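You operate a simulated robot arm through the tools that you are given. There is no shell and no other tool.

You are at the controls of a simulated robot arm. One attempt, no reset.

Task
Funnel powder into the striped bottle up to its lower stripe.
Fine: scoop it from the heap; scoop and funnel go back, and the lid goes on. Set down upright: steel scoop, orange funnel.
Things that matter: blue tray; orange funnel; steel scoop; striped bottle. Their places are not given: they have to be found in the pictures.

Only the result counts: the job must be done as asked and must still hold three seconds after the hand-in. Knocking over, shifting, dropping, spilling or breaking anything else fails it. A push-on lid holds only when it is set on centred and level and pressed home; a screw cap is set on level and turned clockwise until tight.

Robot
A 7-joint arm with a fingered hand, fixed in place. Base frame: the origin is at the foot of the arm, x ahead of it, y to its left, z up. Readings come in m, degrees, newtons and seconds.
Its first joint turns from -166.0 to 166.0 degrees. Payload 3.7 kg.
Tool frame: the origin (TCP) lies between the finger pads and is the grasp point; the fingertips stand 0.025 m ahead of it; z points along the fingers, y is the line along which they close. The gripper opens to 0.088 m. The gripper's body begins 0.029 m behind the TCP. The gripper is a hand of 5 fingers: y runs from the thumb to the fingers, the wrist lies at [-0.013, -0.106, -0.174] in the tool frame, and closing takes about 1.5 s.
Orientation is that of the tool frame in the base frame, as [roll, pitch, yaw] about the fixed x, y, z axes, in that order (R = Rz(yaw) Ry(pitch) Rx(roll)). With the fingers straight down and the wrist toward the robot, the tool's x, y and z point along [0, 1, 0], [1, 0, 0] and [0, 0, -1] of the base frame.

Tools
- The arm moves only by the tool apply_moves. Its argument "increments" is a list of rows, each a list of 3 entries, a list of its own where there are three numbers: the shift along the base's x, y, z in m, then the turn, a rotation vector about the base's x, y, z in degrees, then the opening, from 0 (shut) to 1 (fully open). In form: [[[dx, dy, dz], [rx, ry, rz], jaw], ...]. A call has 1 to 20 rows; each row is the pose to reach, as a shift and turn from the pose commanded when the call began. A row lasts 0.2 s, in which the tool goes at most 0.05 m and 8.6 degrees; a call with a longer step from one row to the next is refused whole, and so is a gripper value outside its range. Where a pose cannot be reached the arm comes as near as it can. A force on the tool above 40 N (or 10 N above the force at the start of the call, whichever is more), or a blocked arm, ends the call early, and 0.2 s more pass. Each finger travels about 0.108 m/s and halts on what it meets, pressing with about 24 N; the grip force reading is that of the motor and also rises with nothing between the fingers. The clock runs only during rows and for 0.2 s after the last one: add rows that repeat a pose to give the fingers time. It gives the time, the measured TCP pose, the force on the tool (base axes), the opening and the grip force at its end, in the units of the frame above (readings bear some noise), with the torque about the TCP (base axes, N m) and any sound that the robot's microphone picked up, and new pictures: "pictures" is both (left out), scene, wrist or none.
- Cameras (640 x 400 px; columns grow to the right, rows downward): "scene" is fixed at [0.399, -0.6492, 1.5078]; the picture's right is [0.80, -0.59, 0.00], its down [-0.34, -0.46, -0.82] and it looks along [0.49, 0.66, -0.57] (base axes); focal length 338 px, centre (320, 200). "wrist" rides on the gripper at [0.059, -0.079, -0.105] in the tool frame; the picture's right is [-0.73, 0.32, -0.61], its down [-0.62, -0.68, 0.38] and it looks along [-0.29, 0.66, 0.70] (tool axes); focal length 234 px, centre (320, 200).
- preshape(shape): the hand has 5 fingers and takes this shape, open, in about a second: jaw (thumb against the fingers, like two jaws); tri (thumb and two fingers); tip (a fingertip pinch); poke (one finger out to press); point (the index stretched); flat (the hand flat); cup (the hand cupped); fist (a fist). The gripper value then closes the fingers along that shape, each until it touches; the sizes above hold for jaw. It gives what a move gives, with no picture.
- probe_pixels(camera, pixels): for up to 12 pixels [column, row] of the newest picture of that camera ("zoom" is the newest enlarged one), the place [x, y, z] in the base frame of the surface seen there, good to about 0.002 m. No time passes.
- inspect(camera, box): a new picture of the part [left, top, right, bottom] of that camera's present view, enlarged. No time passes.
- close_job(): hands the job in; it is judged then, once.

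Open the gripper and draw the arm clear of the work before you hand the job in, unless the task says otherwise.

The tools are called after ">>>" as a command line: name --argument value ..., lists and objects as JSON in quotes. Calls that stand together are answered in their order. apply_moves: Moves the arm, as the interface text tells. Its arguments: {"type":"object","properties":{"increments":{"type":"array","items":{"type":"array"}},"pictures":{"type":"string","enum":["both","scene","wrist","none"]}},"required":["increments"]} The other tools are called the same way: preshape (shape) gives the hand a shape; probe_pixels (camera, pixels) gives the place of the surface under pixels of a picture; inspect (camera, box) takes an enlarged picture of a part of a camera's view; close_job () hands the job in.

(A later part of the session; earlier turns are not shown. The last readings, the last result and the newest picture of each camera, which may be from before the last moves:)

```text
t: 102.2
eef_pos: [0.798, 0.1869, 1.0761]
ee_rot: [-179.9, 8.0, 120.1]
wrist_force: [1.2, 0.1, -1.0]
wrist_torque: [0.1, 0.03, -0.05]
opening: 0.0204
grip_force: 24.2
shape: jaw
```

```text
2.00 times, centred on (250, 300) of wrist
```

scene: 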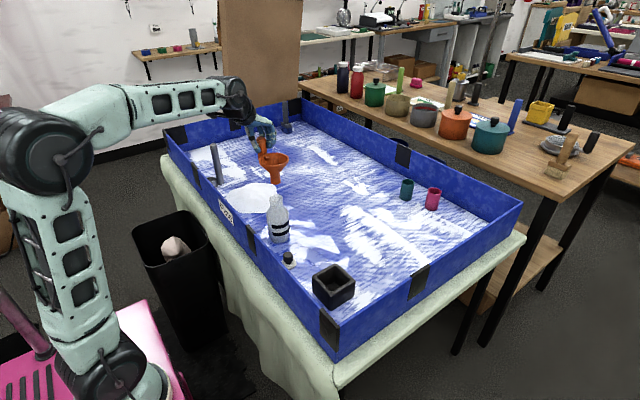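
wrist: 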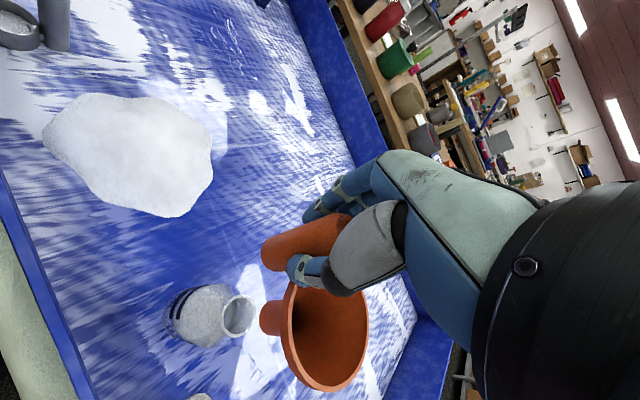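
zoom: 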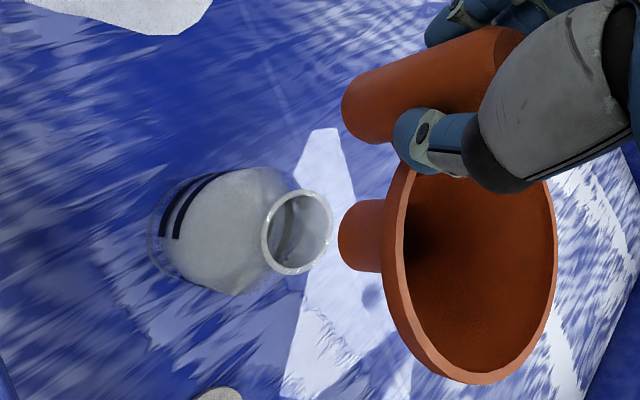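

The funnel is out cleanly. I carry it over the black block (centre ≈0.798,−0.170), staying high, then lower to hover.

>>> apply_moves --increments '[[[0, -0.02, 0], [0, 0, 0], 0], [[0, -0.05, 0], [0, 0, 0], 0], [[0, -0.08, 0], [0, 0, 0], 0], [[0, -0.11, 0], [0, 0, 0], 0], [[0, -0.14, 0], [0, 0, 0], 0], [[0, -0.17, 0], [0, 0, 0], 0], [[0.001, -0.2, 0], [0, 0, 0], 0], [[0.001, -0.23, 0], [0, 0, 0], 0], [[0.001, -0.26, 0], [0, 0, 0], 0], [[0.001, -0.28, -0.01], [0, 0, 0], 0], [[0.001, -0.295, -0.03], [0, 0, 0], 0], [[0.001, -0.3, -0.055], [0, 0, 0], 0], [[0.001, -0.3, -0.08], [0, 0, 0], 0], [[0.001, -0.3, -0.08], [0, 0, 0], 0], [[0.001, -0.3, -0.08], [0, 0, 0], 0]]' --pictures "both"

>>> inspect --camera "scene" --box '[300, 210, 370, 310]'

>>> inspect --camera "wrist" --box '[150, 220, 390, 400]'

```text
t: 105.4
eef_pos: [0.7961, -0.1112, 0.994]
ee_rot: [-179.8, 8.1, 120.1]
wrist_force: [-0.1, 0.3, -1.8]
wrist_torque: [0.08, -0.01, -0.01]
opening: 0.0205
grip_force: 24.1
shape: jaw
```

scene: 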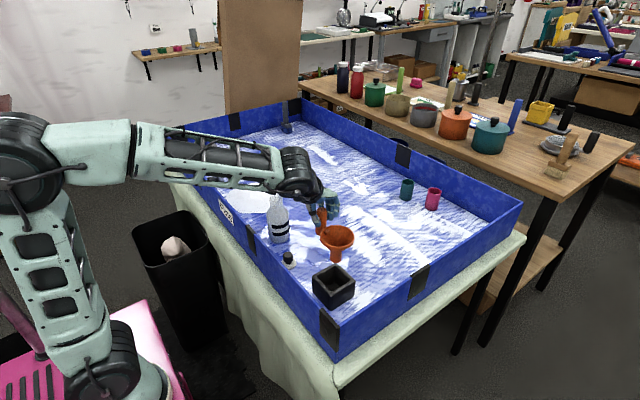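
wrist: 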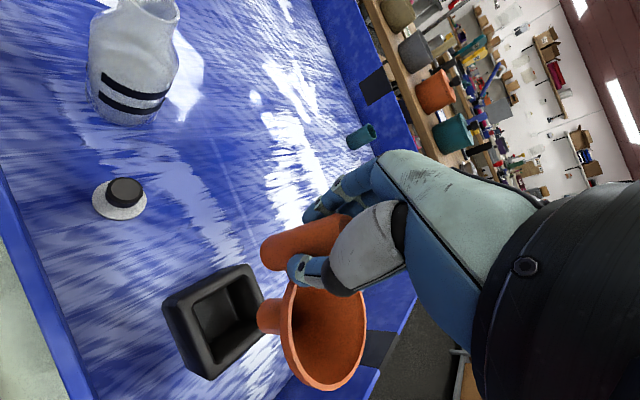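

```text
4.00 times, centred on (335, 260) of scene
```

zoom: 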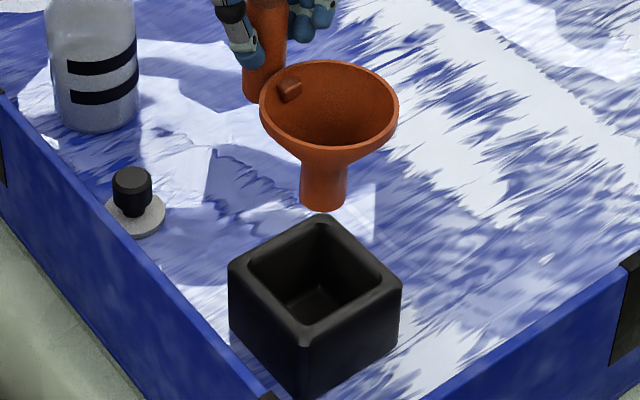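

```text
2.22 times, centred on (270, 310) of wrist
```

zoom: 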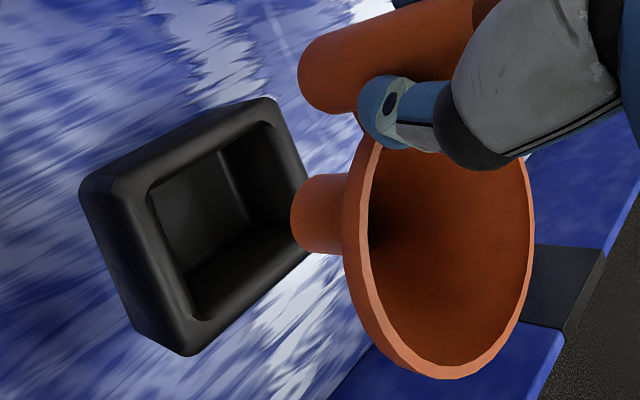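

The funnel hovers over the block. I measure rim (level, centre) and the block's top opening.

>>> inspect --camera "scene" --box '[310, 215, 360, 265]'

>>> probe_pixels --camera "zoom" --pixels '[[203, 180], [215, 215], [260, 250], [320, 265], [380, 250], [425, 215], [432, 180], [405, 140], [350, 108], [290, 105], [240, 125], [212, 150]]'

>>> probe_pixels --camera "scene" --pixels '[[315, 278], [333, 268], [352, 282], [334, 298], [323, 272], [342, 274], [343, 290], [323, 288], [317, 283], [350, 287], [330, 300], [328, 268]]'

```text
8.00 times, centred on (335, 240) of scene
```

zoom: 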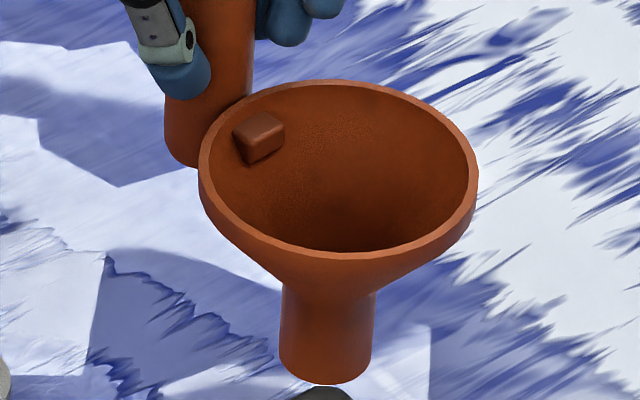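

```text
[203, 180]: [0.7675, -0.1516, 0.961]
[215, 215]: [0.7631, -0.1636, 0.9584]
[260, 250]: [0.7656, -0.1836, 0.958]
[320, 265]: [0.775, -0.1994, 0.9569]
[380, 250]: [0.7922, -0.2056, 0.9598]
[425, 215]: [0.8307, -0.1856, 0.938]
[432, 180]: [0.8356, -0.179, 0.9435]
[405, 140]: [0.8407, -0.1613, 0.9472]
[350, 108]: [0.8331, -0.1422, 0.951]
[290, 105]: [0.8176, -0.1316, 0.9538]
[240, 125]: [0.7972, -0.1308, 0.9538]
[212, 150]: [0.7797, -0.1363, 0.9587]
```

```text
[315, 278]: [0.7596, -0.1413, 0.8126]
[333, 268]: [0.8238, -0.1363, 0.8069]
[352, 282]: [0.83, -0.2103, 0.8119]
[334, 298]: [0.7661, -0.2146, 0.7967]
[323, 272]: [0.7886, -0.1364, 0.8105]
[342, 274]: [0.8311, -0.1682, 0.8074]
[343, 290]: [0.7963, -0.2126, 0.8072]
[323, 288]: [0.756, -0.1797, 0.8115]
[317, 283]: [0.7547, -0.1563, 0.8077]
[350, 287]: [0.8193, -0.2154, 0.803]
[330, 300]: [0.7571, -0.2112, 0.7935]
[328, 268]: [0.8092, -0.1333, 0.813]
```

Some of those missed the rim in this zoom; I probe the visible ring properly.

>>> probe_pixels --camera "zoom" --pixels '[[202, 185], [215, 215], [255, 243], [320, 257], [385, 248], [440, 222], [470, 185], [460, 145], [420, 108], [340, 83], [270, 93], [215, 135]]'

>>> probe_pixels --camera "zoom" --pixels '[[285, 340], [370, 340], [325, 378], [325, 340], [300, 372], [350, 372], [180, 150], [205, 80], [230, 60], [325, 300], [290, 300], [370, 300]]'

```text
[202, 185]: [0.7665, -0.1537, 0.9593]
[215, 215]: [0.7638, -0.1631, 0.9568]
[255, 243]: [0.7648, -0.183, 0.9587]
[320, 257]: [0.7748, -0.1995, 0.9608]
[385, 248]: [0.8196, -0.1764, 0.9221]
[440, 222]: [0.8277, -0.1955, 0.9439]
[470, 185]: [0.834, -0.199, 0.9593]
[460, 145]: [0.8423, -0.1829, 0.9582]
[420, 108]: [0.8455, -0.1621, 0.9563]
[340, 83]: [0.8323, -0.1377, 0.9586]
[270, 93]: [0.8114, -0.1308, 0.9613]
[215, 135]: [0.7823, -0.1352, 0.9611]
```

```text
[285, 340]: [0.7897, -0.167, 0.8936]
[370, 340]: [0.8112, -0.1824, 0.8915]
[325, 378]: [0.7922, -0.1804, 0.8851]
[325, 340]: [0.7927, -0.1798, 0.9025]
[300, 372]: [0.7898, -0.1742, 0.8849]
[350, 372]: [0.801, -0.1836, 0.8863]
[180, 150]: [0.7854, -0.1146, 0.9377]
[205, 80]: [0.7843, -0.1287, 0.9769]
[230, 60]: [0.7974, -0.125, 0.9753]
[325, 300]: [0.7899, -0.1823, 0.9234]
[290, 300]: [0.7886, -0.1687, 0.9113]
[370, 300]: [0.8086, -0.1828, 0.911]
```

Funnel is level, centre (0.8045,−0.1715), slightly yawed. I turn −6° about z and shift to the original centre (0.799,−0.170), lowering to just above seating.

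>>> apply_moves --increments '[[[0.0005, 0.001, 0], [0, 0, -3], 0], [[0.001, 0.002, 0], [0, 0, -6], 0], [[0.001, 0.002, -0.02], [0, 0, -6], 0], [[0.001, 0.002, -0.04], [0, 0, -6], 0], [[0.001, 0.002, -0.06], [0, 0, -6], 0], [[0.001, 0.002, -0.08], [0, 0, -6], 0], [[0.001, 0.002, -0.095], [0, 0, -6], 0], [[0.001, 0.002, -0.105], [0, 0, -6], 0], [[0.001, 0.002, -0.11], [0, 0, -6], 0], [[0.001, 0.002, -0.11], [0, 0, -6], 0]]' --pictures "both"

>>> inspect --camera "scene" --box '[305, 240, 365, 310]'

>>> inspect --camera "wrist" --box '[180, 220, 390, 400]'

```text
t: 107.6
eef_pos: [0.7986, -0.1109, 0.8859]
ee_rot: [-179.7, 8.0, 114.1]
wrist_force: [0.4, -0.3, -1.4]
wrist_torque: [0.06, -0.01, -0.04]
opening: 0.0205
grip_force: 23.5
shape: jaw
```

scene: 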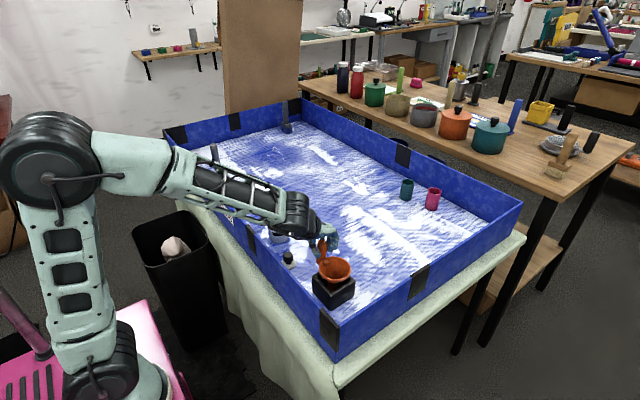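
wrist: 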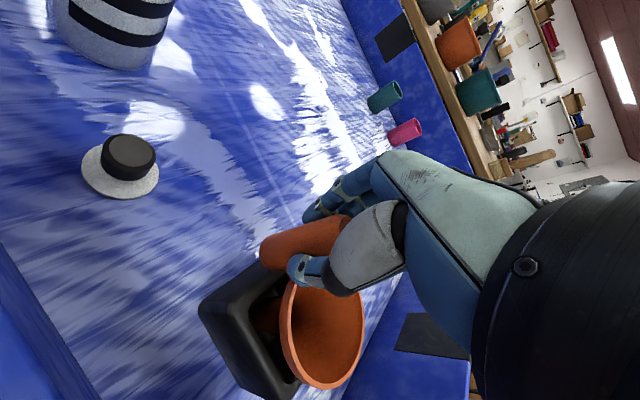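

```text
5.71 times, centred on (335, 275) of scene
```

zoom: 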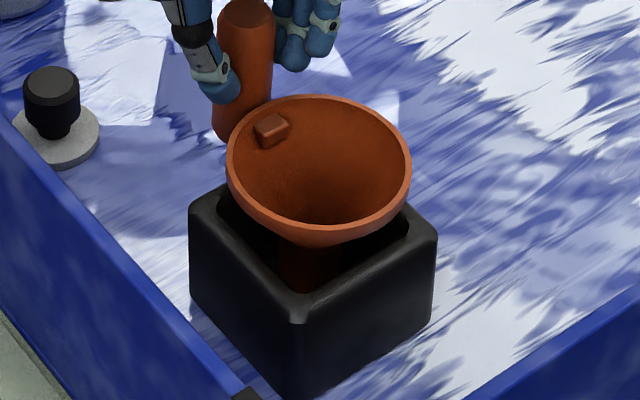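

```text
2.22 times, centred on (285, 310) of wrist
```

zoom: 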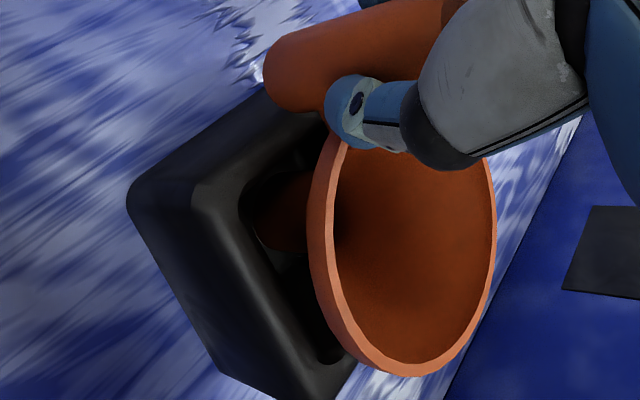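

The stem is inside the block opening. I check the rim centre and height before the last 1.5 cm.

>>> inspect --camera "scene" --box '[305, 240, 365, 310]'

>>> probe_pixels --camera "zoom" --pixels '[[229, 175], [240, 205], [275, 230], [315, 237], [360, 230], [395, 205], [409, 170], [395, 130], [360, 106], [320, 97], [275, 107], [240, 135]]'

```text
5.71 times, centred on (335, 275) of scene
```

zoom: 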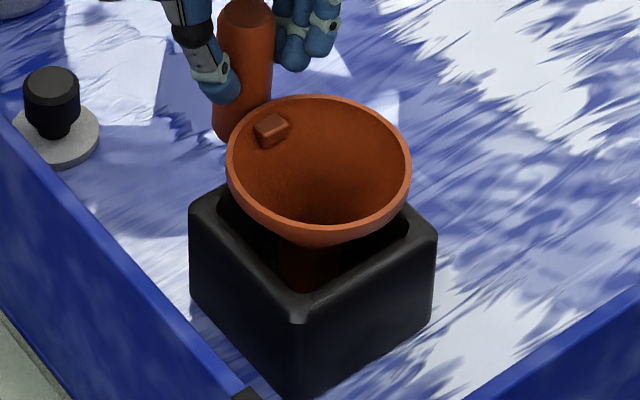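

```text
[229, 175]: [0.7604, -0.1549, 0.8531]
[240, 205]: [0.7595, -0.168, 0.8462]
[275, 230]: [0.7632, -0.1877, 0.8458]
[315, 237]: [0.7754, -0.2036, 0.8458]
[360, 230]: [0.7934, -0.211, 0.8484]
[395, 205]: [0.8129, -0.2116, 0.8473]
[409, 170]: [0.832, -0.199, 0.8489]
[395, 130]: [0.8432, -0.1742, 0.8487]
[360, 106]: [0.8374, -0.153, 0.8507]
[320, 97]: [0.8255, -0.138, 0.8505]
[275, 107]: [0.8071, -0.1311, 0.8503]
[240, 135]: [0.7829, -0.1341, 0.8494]
```

Rim at 0.8485, centre (0.801,−0.1714). I shift (−2,+1.4) mm and lower 12 mm slowly onto the seat.

>>> apply_moves --increments '[[[-0.002, 0.0014, -0.003], [0, 0, 0], 0], [[-0.002, 0.0014, -0.006], [0, 0, 0], 0], [[-0.002, 0.0014, -0.009], [0, 0, 0], 0], [[-0.002, 0.0014, -0.011], [0, 0, 0], 0], [[-0.002, 0.0014, -0.0125], [0, 0, 0], 0], [[-0.002, 0.0014, -0.0125], [0, 0, 0], 0]]' --pictures "both"

>>> inspect --camera "scene" --box '[305, 240, 365, 310]'

>>> probe_pixels --camera "zoom" --pixels '[[229, 195], [240, 225], [275, 250], [315, 257], [360, 250], [395, 225], [407, 195], [395, 155], [360, 126], [318, 118], [275, 125], [240, 152]]'

```text
t: 109.0
eef_pos: [0.795, -0.1101, 0.8742]
ee_rot: [-180.0, 8.1, 114.1]
wrist_force: [-0.4, 1.7, 6.1]
wrist_torque: [0.09, 0.01, 0.0]
opening: 0.0208
grip_force: 24.3
shape: jaw
```

scene: 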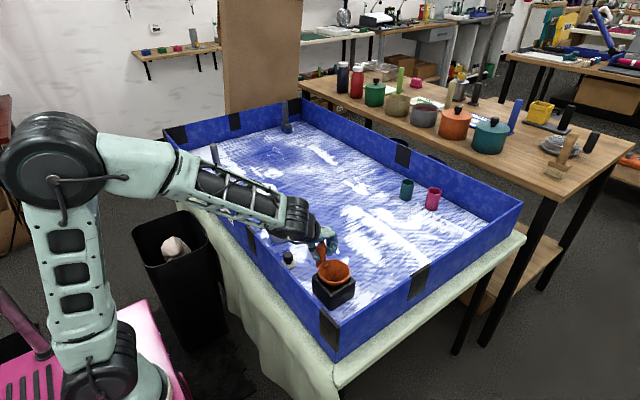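
wrist: 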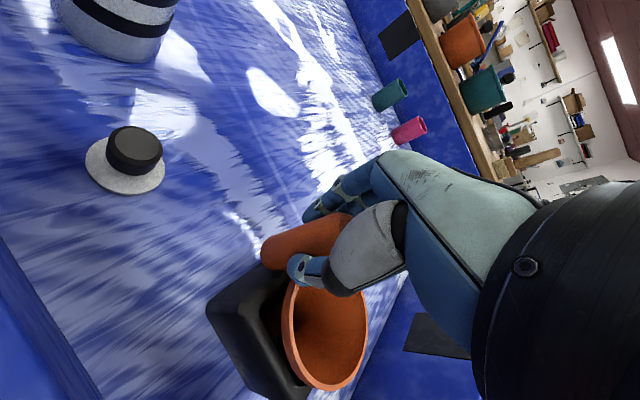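

```text
5.71 times, centred on (335, 275) of scene
```

zoom: 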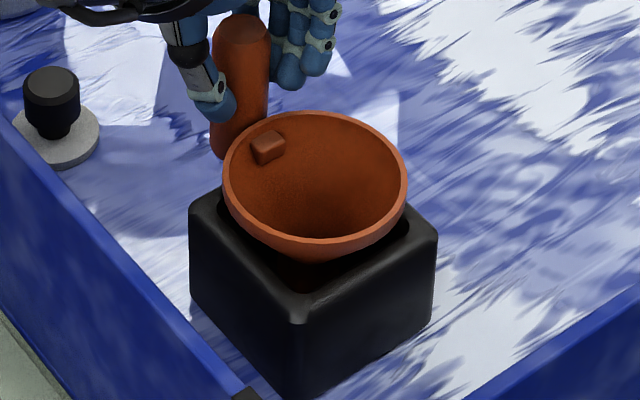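

```text
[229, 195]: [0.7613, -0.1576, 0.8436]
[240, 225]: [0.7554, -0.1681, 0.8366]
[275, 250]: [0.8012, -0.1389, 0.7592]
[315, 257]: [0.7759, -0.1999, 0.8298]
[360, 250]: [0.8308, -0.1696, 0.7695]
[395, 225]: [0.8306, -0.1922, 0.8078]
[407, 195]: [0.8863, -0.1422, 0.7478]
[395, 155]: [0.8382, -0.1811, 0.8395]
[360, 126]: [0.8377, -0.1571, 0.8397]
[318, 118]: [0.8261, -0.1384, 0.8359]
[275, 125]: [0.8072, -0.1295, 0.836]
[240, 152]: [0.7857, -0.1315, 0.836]
```

Seated with light contact (6 N), rim at ≈0.836–0.839. I open the hand gradually.

>>> apply_moves --increments '[[[0, 0, 0.001], [0, 0, 0], 0.15], [[0, 0, 0.001], [0, 0, 0], 0.22], [[0, 0, 0.001], [0, 0, 0], 0.26], [[0, 0, 0.001], [0, 0, 0], 0.32], [[0, 0, 0.001], [0, 0, 0], 0.4], [[0, 0, 0.001], [0, 0, 0], 0.55], [[0, 0, 0.001], [0, 0, 0], 0.75], [[0, 0, 0.001], [0, 0, 0], 1.0], [[0, 0, 0.001], [0, 0, 0], 1.0]]' --pictures "both"

>>> inspect --camera "scene" --box '[305, 235, 365, 310]'

>>> inspect --camera "wrist" --box '[180, 180, 420, 400]'

```text
t: 111.0
eef_pos: [0.7978, -0.1098, 0.874]
ee_rot: [-179.7, 8.2, 114.2]
wrist_force: [-1.6, 0.1, 0.9]
wrist_torque: [0.0, -0.04, 0.01]
opening: 0.0877
grip_force: 0.2
shape: jaw
```

scene: 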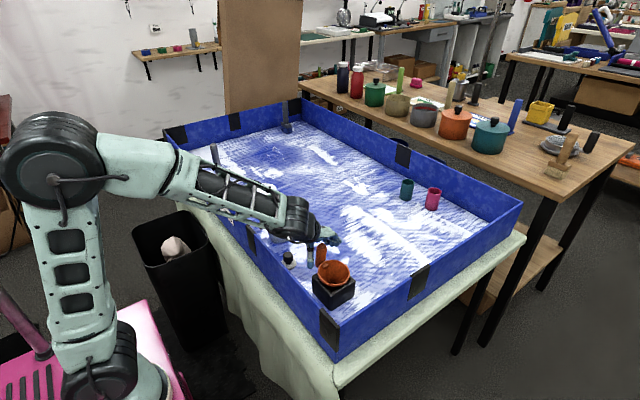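
wrist: 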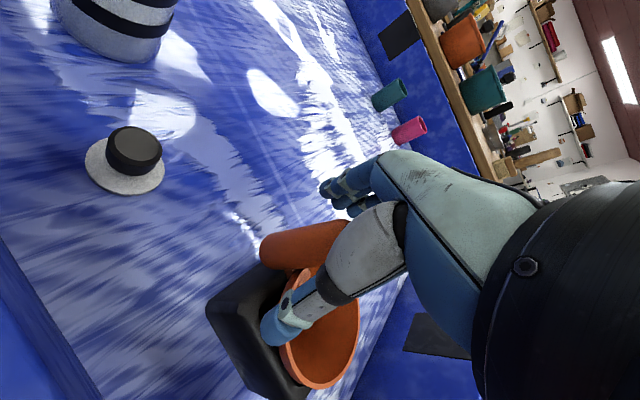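

```text
5.33 times, centred on (335, 272) of scene
```

zoom: 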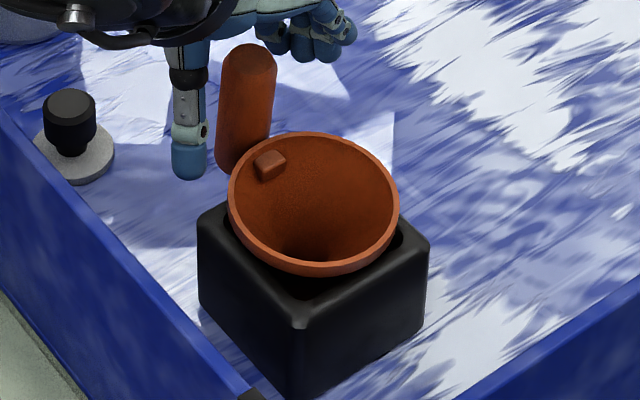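

```text
1.82 times, centred on (300, 290) of wrist
```

zoom: 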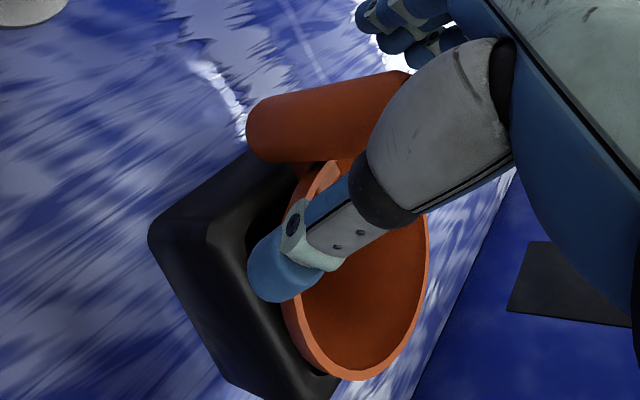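

The funnel stays; I measure its rim once more to see whether it sits upright.

>>> inspect --camera "scene" --box '[310, 250, 360, 295]'

>>> probe_pixels --camera "zoom" --pixels '[[180, 195], [190, 235], [235, 285], [300, 312], [370, 300], [420, 260], [433, 215], [410, 165], [350, 120], [290, 107], [230, 120], [195, 155]]'

```text
8.89 times, centred on (335, 272) of scene
```

zoom: 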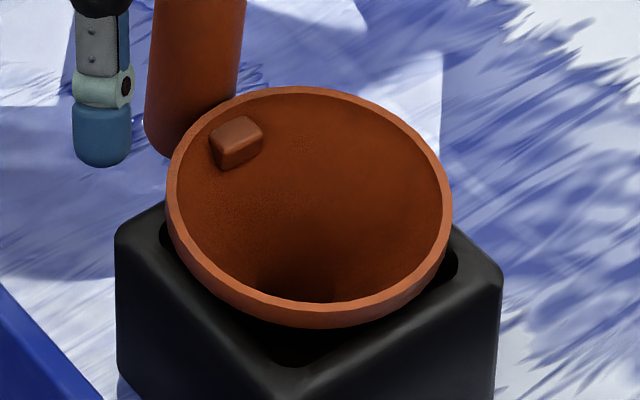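

```text
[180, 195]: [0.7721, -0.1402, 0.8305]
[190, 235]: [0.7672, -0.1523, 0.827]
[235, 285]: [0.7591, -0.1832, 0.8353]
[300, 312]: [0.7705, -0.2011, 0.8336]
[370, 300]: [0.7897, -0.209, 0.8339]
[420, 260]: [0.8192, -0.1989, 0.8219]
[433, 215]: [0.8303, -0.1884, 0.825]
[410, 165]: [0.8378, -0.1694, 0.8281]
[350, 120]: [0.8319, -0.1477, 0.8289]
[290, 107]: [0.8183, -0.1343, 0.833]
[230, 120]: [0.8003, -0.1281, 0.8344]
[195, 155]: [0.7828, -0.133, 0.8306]
```

Refining with pixels on the outer rim edge itself in this zoom.

>>> probe_pixels --camera "zoom" --pixels '[[170, 185], [172, 220], [195, 262], [240, 296], [310, 314], [375, 305], [430, 270], [449, 225], [435, 170], [395, 120], [320, 90], [250, 95]]'

>>> probe_pixels --camera "wrist" --pixels '[[283, 350], [290, 365], [310, 380], [335, 385], [355, 360], [360, 325], [300, 275], [285, 340], [345, 378], [278, 245], [330, 235], [300, 240]]'

```text
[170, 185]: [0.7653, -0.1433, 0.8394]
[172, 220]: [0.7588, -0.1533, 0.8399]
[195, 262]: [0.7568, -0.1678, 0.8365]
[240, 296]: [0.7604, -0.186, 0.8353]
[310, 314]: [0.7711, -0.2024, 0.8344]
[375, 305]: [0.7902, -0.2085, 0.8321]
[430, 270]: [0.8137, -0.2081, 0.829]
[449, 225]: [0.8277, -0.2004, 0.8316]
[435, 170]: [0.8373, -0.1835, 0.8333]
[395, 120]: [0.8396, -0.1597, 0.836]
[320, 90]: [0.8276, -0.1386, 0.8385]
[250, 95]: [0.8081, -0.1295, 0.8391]
```

```text
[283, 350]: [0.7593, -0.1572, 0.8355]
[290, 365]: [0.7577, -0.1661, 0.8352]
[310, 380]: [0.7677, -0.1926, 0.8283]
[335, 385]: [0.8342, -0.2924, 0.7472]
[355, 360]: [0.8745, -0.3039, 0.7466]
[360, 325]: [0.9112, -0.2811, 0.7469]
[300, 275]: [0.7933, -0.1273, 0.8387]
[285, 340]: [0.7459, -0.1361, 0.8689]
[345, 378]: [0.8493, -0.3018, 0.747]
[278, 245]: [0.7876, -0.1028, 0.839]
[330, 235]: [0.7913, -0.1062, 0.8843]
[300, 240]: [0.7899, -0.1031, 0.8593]
```

The rim leans ~6° toward −y. I first back the open hand straight up and straighten it, then look again from a clear view.

>>> apply_moves --increments '[[[0, 0, 0.02], [0, 0, 0], 1], [[0, 0, 0.045], [0, 0, 0], 1], [[0, 0, 0.075], [0, 0, 0], 1], [[0, 0, 0.1], [3.6, 1.6, 0], 1], [[0, 0, 0.12], [7.3, 3.25, 0], 1], [[0, 0, 0.12], [7.3, 3.25, 0], 1]]' --pictures "both"

>>> inspect --camera "scene" --box '[305, 235, 365, 310]'

>>> inspect --camera "wrist" --box '[180, 220, 360, 400]'

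```text
t: 112.4
eef_pos: [0.7966, -0.11, 0.9919]
ee_rot: [-179.9, 0.1, 114.1]
wrist_force: [0.7, -0.6, -0.2]
wrist_torque: [-0.01, 0.01, -0.02]
opening: 0.0876
grip_force: 0.0
shape: jaw
```

scene: 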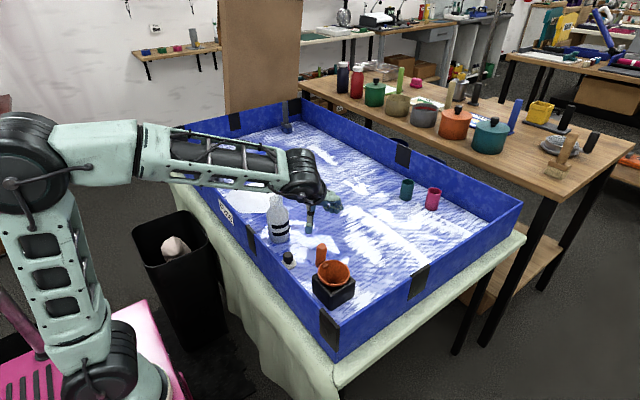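
wrist: 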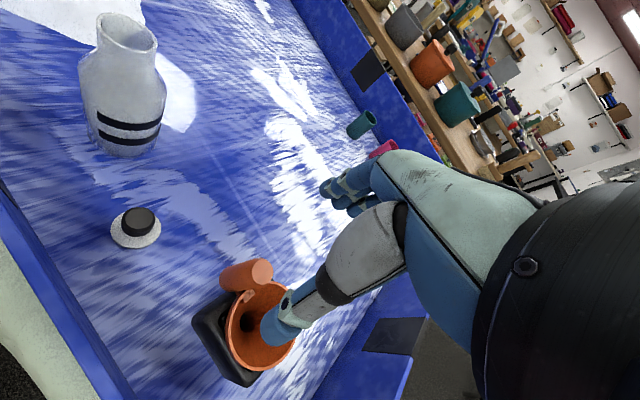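

```text
5.33 times, centred on (335, 272) of scene
```

zoom: 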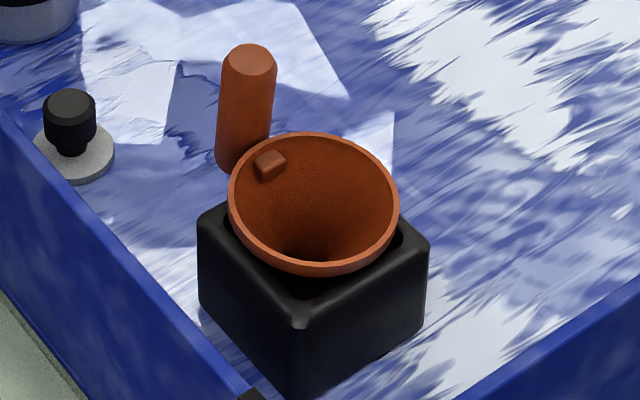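

```text
2.22 times, centred on (270, 310) of wrist
```

zoom: 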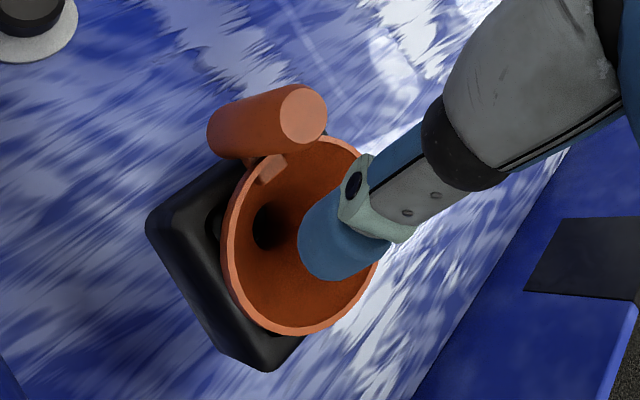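

The lean is mild (≈5°), but I can level it by pressing the handle top down a few mm. I probe the cap and rim to set this up.

>>> probe_pixels --camera "zoom" --pixels '[[303, 115], [285, 115], [322, 115], [303, 95], [303, 138], [232, 220], [240, 270], [290, 330], [345, 310], [350, 160], [310, 142], [260, 170]]'

```text
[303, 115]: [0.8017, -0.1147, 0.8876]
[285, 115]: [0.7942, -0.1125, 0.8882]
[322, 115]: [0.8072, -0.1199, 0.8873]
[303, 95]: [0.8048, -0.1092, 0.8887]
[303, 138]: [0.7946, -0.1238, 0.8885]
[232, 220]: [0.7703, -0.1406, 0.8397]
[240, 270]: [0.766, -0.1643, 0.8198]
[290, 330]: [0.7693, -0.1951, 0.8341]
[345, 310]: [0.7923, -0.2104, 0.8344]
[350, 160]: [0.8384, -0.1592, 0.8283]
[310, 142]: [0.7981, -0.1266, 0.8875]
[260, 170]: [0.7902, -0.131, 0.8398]
```

Cap centre (0.800,−0.1157,0.888). I close the empty hand, centre it over the cap and come down to just above it.

>>> apply_moves --increments '[[[0.001, -0.003, 0], [0, 0, 0], 0.6], [[0.003, -0.0057, 0], [0, 0, 0], 0.3], [[0.003, -0.0057, 0], [0, 0, 0], 0], [[0.003, -0.0057, 0], [0, 0, 0], 0], [[0.003, -0.0057, 0], [0, 0, 0], 0], [[0.003, -0.0057, -0.02], [0, 0, 0], 0], [[0.003, -0.0057, -0.04], [0, 0, 0], 0], [[0.003, -0.0057, -0.055], [0, 0, 0], 0], [[0.003, -0.0057, -0.062], [0, 0, 0], 0], [[0.003, -0.0057, -0.062], [0, 0, 0], 0]]' --pictures "both"

>>> inspect --camera "scene" --box '[295, 205, 365, 290]'

```text
t: 114.6
eef_pos: [0.7997, -0.1169, 0.9296]
ee_rot: [-179.8, 0.0, 114.0]
wrist_force: [0.1, 0.3, 0.1]
wrist_torque: [0.02, 0.02, -0.01]
opening: 0.0
grip_force: 24.4
shape: jaw
```

scene: 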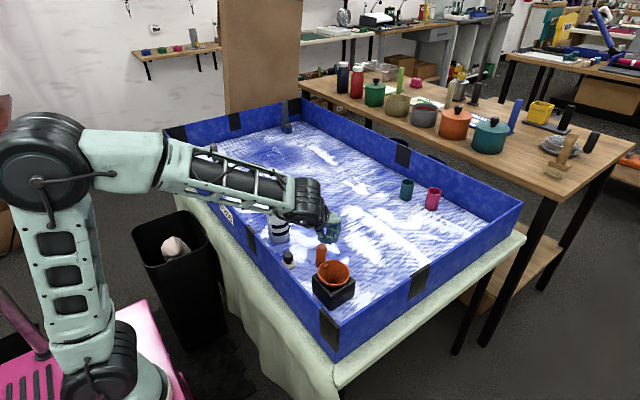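
wrist: 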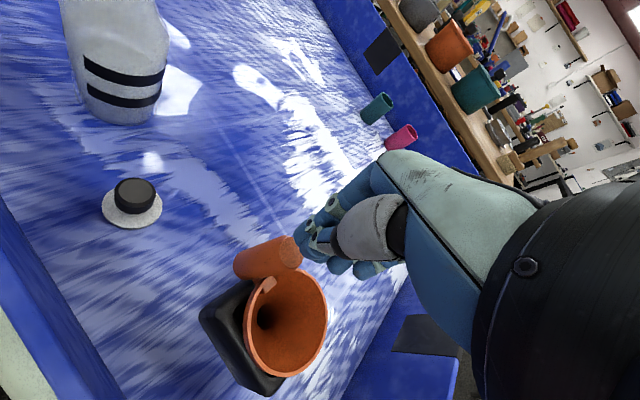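

```text
4.71 times, centred on (330, 248) of scene
```

zoom: 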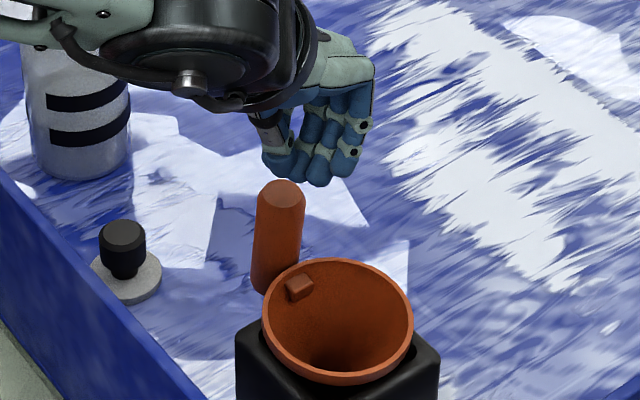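

The closed fingertips are just above the cap. I lower in 2 mm steps watching the force.

>>> apply_moves --increments '[[[0, 0.001, -0.004], [0, 0, 0], 0], [[0, 0.001, -0.007], [0, 0, 0], 0], [[0, 0.001, -0.01], [0, 0, 0], 0], [[0, 0.001, -0.012], [0, 0, 0], 0], [[0, 0.001, -0.014], [0, 0, 0], 0]]' --pictures "scene"

>>> inspect --camera "scene" --box '[295, 205, 365, 290]'

```text
t: 115.8
eef_pos: [0.7989, -0.1147, 0.9187]
ee_rot: [-179.8, 0.2, 114.1]
wrist_force: [-0.8, 0.1, 0.0]
wrist_torque: [0.0, -0.02, -0.02]
opening: 0.0
grip_force: 24.1
shape: jaw
```

scene: 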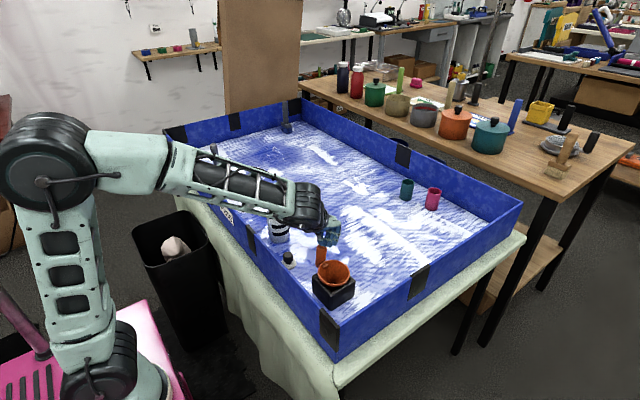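

```text
4.71 times, centred on (330, 248) of scene
```

zoom: 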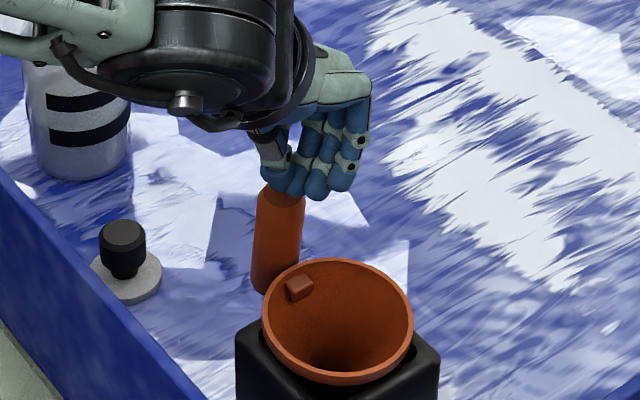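

Almost touching. I continue down 8 mm in fine steps.

>>> apply_moves --increments '[[[0, 0, -0.0015], [0, 0, 0], 0], [[0, 0, -0.003], [0, 0, 0], 0], [[0, 0, -0.0045], [0, 0, 0], 0], [[0, 0, -0.006], [0, 0, 0], 0], [[0, 0, -0.008], [0, 0, 0], 0]]' --pictures "scene"

>>> inspect --camera "scene" --box '[295, 220, 365, 305]'

```text
t: 117.0
eef_pos: [0.7999, -0.1148, 0.9113]
ee_rot: [-179.9, 0.2, 114.1]
wrist_force: [-0.3, 0.4, 4.7]
wrist_torque: [0.0, -0.03, -0.03]
opening: 0.0001
grip_force: 23.7
shape: jaw
```

scene: 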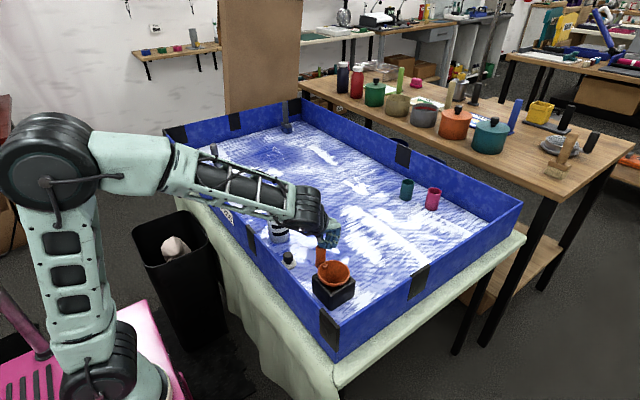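

```text
4.71 times, centred on (330, 262) of scene
```

zoom: 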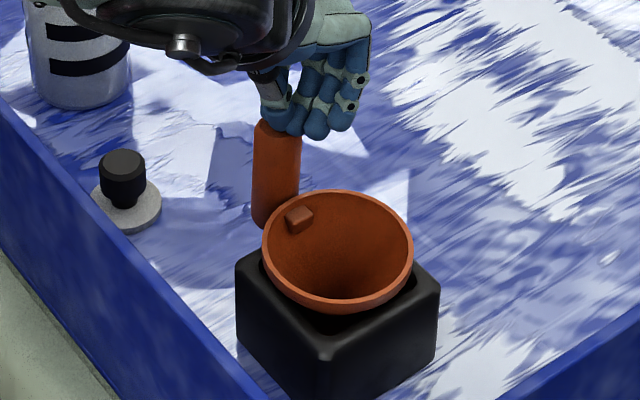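

Contact (4.7 N) and the funnel has come upright. I probe the rim.

>>> inspect --camera "scene" --box '[310, 245, 360, 290]'

>>> probe_pixels --camera "zoom" --pixels '[[172, 215], [180, 245], [215, 280], [250, 300], [310, 315], [370, 310], [430, 280], [450, 235], [435, 190], [390, 140], [320, 115], [250, 122]]'

```text
8.89 times, centred on (335, 268) of scene
```

zoom: 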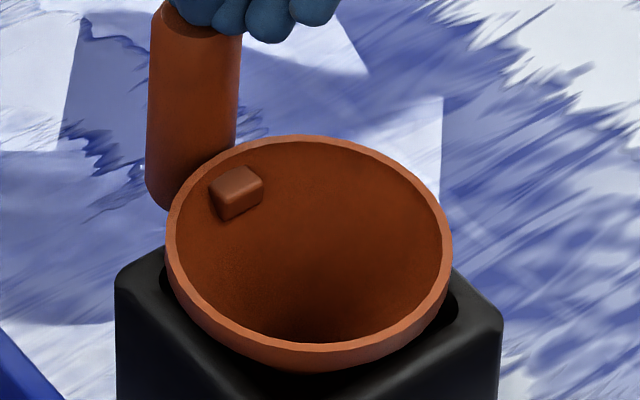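

```text
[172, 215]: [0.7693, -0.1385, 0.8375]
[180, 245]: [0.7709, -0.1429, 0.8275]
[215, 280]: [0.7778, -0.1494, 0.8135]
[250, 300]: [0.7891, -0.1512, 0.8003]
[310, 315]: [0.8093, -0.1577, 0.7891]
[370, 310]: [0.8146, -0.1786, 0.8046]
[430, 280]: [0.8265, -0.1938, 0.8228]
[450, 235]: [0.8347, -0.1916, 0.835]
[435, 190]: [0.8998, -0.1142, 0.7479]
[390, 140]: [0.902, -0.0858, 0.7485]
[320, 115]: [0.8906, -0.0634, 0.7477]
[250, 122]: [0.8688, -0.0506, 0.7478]
```

Probing the ring at its current place in this zoom.

>>> probe_pixels --camera "zoom" --pixels '[[170, 225], [172, 265], [195, 305], [240, 340], [310, 357], [375, 347], [430, 310], [448, 265], [435, 210], [395, 165], [320, 137], [250, 145]]'

```text
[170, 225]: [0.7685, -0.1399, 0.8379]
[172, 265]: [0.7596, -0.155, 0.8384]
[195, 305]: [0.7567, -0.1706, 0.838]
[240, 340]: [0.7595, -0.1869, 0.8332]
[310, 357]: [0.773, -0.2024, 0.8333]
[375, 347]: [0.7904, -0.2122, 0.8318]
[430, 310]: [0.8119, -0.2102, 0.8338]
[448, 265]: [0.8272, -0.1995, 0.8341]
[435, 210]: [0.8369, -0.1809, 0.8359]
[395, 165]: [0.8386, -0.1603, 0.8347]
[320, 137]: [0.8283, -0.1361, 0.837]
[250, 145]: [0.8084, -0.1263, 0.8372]
```

Down to ~3°, like at the start. One more 1.5 mm press, then I lift away and open.

>>> apply_moves --increments '[[[0, 0, -0.0008], [0, 0, 0], 0], [[0, 0, -0.0015], [0, 0, 0], 0], [[0, 0, -0.0015], [0, 0, 0], 0], [[0, 0, 0.003], [0, 0, 0], 0], [[0, 0, 0.01], [0, 0, 0], 0], [[0, 0, 0.03], [0, 0, 0], 0], [[0, 0, 0.06], [0, 0, 0], 0.3], [[0, 0, 0.08], [0, 0, 0], 0.7], [[0, 0, 0.08], [0, 0, 0], 1], [[0, 0, 0.08], [0, 0, 0], 1]]' --pictures "both"

>>> inspect --camera "scene" --box '[310, 245, 360, 290]'

>>> probe_pixels --camera "zoom" --pixels '[[170, 225], [172, 265], [195, 305], [240, 340], [310, 357], [375, 347], [430, 310], [448, 265], [435, 210], [395, 165], [320, 137], [250, 145]]'

```text
t: 119.2
eef_pos: [0.7987, -0.1135, 0.99]
ee_rot: [-179.7, 0.2, 114.1]
wrist_force: [-0.4, -0.6, 0.6]
wrist_torque: [0.03, 0.0, -0.02]
opening: 0.0877
grip_force: 0.1
shape: jaw
```

scene: 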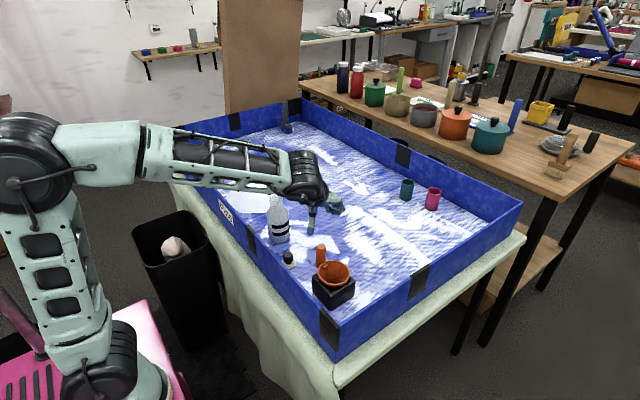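
wrist: 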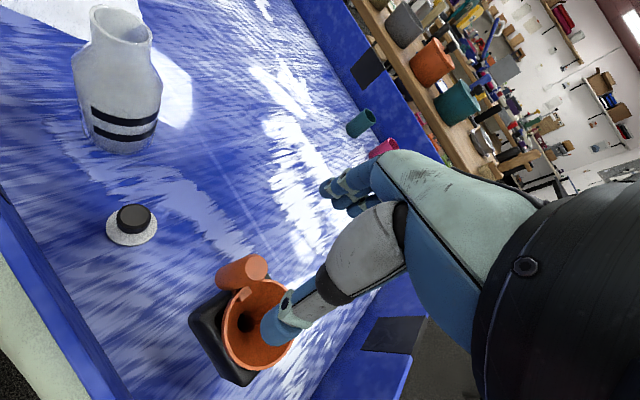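

```text
8.89 times, centred on (335, 268) of scene
```

zoom: 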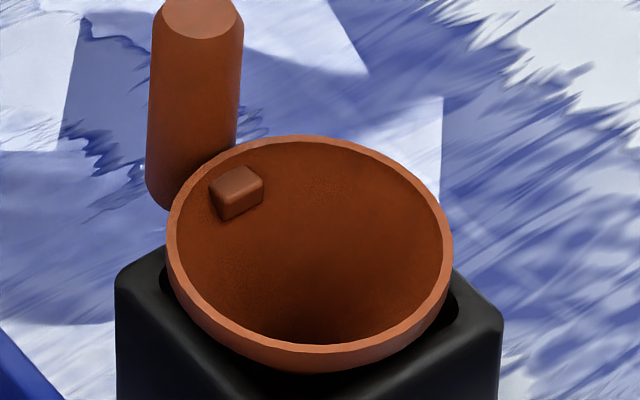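

```text
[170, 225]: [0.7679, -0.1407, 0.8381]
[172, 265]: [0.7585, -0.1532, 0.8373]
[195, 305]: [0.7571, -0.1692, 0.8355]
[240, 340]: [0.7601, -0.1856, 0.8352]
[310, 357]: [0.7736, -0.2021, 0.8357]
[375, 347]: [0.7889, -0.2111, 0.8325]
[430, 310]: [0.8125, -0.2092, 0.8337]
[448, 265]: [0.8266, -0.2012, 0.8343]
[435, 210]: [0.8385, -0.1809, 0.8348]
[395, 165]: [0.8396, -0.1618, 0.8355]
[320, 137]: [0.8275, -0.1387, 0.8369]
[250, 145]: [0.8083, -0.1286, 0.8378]
```

Funnel back, upright within ~2.5°, centred. Now the lid: I zoom on it in both cameras.

>>> inspect --camera "wrist" --box '[90, 180, 180, 260]'

>>> probe_pixels --camera "zoom" --pixels '[[320, 180], [240, 180], [400, 190], [320, 130], [320, 240], [200, 280], [440, 290], [320, 350], [300, 290], [350, 300], [170, 220], [470, 230]]'

>>> inspect --camera "scene" --box '[272, 240, 304, 275]'

```text
5.00 times, centred on (135, 220) of wrist
```

zoom: 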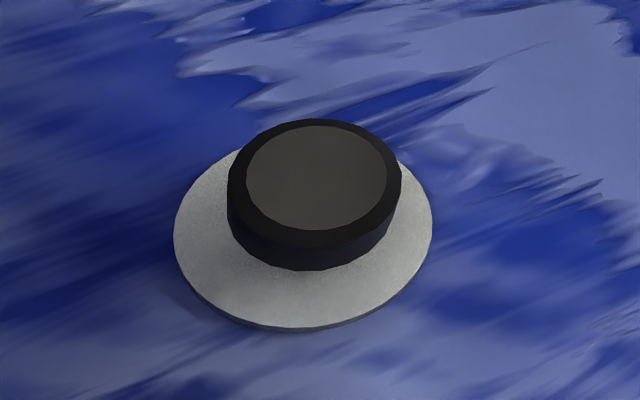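

```text
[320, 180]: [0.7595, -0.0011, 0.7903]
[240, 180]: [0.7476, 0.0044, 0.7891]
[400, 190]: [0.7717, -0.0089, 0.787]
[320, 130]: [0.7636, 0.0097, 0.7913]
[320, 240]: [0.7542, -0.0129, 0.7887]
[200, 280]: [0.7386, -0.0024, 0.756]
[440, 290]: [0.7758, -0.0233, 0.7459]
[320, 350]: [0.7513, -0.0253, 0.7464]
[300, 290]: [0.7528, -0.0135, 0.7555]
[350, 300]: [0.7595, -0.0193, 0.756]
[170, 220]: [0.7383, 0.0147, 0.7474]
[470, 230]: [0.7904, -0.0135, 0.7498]
```

```text
11.43 times, centred on (288, 258) of scene
```

zoom: 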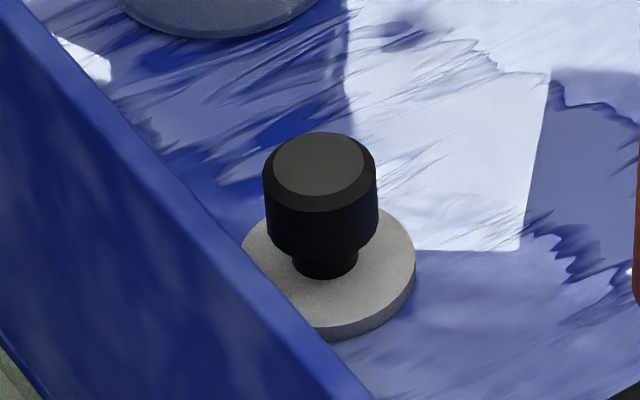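

Knob centre (0.7597,−0.0005), knob r≈0.015, top 0.790; disc top 0.756. I check how near the tray's side wall is before choosing the hand yaw.

>>> probe_pixels --camera "wrist" --pixels '[[10, 220], [30, 260], [50, 300], [70, 340], [90, 370], [20, 290], [5, 190], [40, 250], [60, 290], [80, 320], [100, 350], [20, 210]]'

>>> probe_pixels --camera "scene" --pixels '[[255, 230], [270, 250], [285, 268], [240, 210], [275, 262], [262, 245], [250, 232], [280, 270], [300, 290], [310, 300], [265, 240], [258, 250]]'

```text
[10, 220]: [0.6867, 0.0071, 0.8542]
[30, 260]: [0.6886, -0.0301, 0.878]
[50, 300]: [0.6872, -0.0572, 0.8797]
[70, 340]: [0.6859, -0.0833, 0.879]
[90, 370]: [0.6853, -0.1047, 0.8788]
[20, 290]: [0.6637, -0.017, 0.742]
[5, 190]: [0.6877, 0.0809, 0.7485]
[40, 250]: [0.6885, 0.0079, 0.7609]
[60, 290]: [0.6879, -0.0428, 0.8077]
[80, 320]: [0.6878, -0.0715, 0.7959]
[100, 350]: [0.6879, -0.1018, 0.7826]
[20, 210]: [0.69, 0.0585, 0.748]
```

```text
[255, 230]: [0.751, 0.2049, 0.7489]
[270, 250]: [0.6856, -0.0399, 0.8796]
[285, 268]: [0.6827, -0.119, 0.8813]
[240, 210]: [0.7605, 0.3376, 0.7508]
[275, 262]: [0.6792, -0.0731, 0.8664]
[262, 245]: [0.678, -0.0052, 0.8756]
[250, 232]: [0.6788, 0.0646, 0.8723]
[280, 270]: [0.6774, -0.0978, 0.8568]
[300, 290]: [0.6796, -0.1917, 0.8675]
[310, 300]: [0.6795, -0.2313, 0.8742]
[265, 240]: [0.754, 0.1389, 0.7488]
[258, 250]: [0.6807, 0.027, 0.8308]
```

The wall's inner face is at x=0.688, so I'll use a part-open hand. I move above the lid knob at z≈0.88 first.

>>> apply_moves --increments '[[[0, 0.02, 0], [0, 0, 0], 0.8], [[-0.01, 0.05, 0], [0, 0, 0], 0.65], [[-0.02, 0.08, 0], [0, 0, 0], 0.62], [[-0.032, 0.1, 0], [0, 0, 0], 0.62], [[-0.039, 0.1125, -0.02], [0, 0, 0], 0.62], [[-0.039, 0.1125, -0.05], [0, 0, 0], 0.62], [[-0.039, 0.1125, -0.08], [0, 0, 0], 0.62], [[-0.039, 0.1125, -0.11], [0, 0, 0], 0.62], [[-0.039, 0.1125, -0.11], [0, 0, 0], 0.62]]' --pictures "both"

>>> inspect --camera "wrist" --box '[180, 180, 400, 360]'

>>> inspect --camera "scene" --box '[235, 180, 345, 290]'

```text
t: 121.2
eef_pos: [0.7614, -0.0044, 0.8803]
ee_rot: [-179.8, 0.1, 114.0]
wrist_force: [-0.4, -0.1, 0.1]
wrist_torque: [-0.01, -0.03, 0.02]
opening: 0.0549
grip_force: 0.0
shape: jaw
```

scene: 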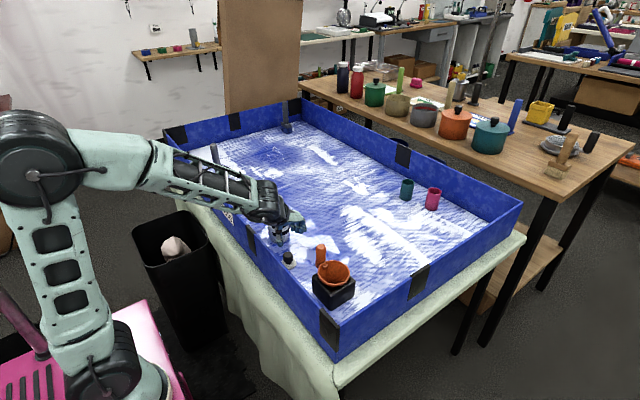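
wrist: 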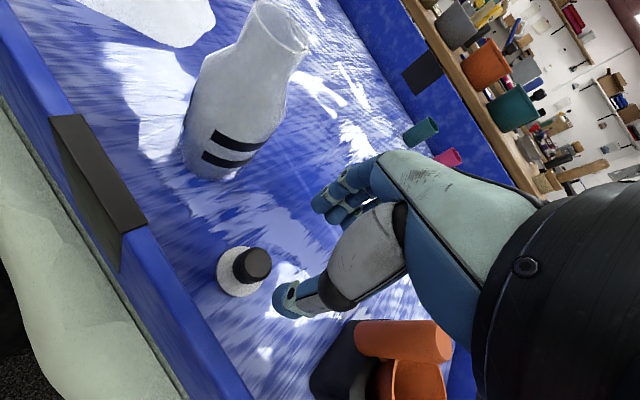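

```text
2.22 times, centred on (290, 270) of wrist
```

zoom: 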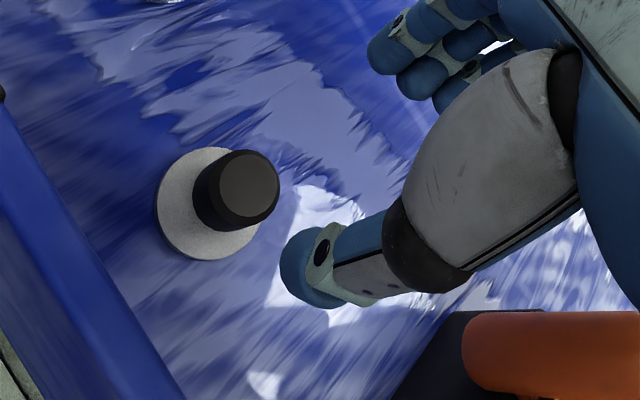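

```text
3.64 times, centred on (290, 235) of scene
```

zoom: 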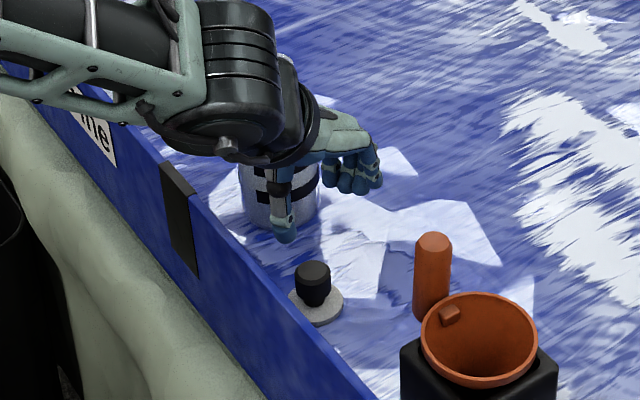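

The black wrist housing comes close to the wall top when lowered. I probe its underside to know the clearance.

>>> probe_pixels --camera "zoom" --pixels '[[228, 147], [200, 150], [170, 140], [250, 160], [280, 155], [150, 115], [120, 110], [60, 90], [240, 100], [300, 150], [225, 157], [180, 150]]'

```text
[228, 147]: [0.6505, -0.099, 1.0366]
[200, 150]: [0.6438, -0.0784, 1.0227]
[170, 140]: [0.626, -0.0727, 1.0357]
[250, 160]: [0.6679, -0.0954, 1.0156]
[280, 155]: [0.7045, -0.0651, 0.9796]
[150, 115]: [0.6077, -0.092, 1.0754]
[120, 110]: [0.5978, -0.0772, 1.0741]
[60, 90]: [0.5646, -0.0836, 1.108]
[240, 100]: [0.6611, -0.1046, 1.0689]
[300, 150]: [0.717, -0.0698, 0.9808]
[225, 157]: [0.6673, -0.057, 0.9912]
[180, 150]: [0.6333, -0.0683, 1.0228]
```

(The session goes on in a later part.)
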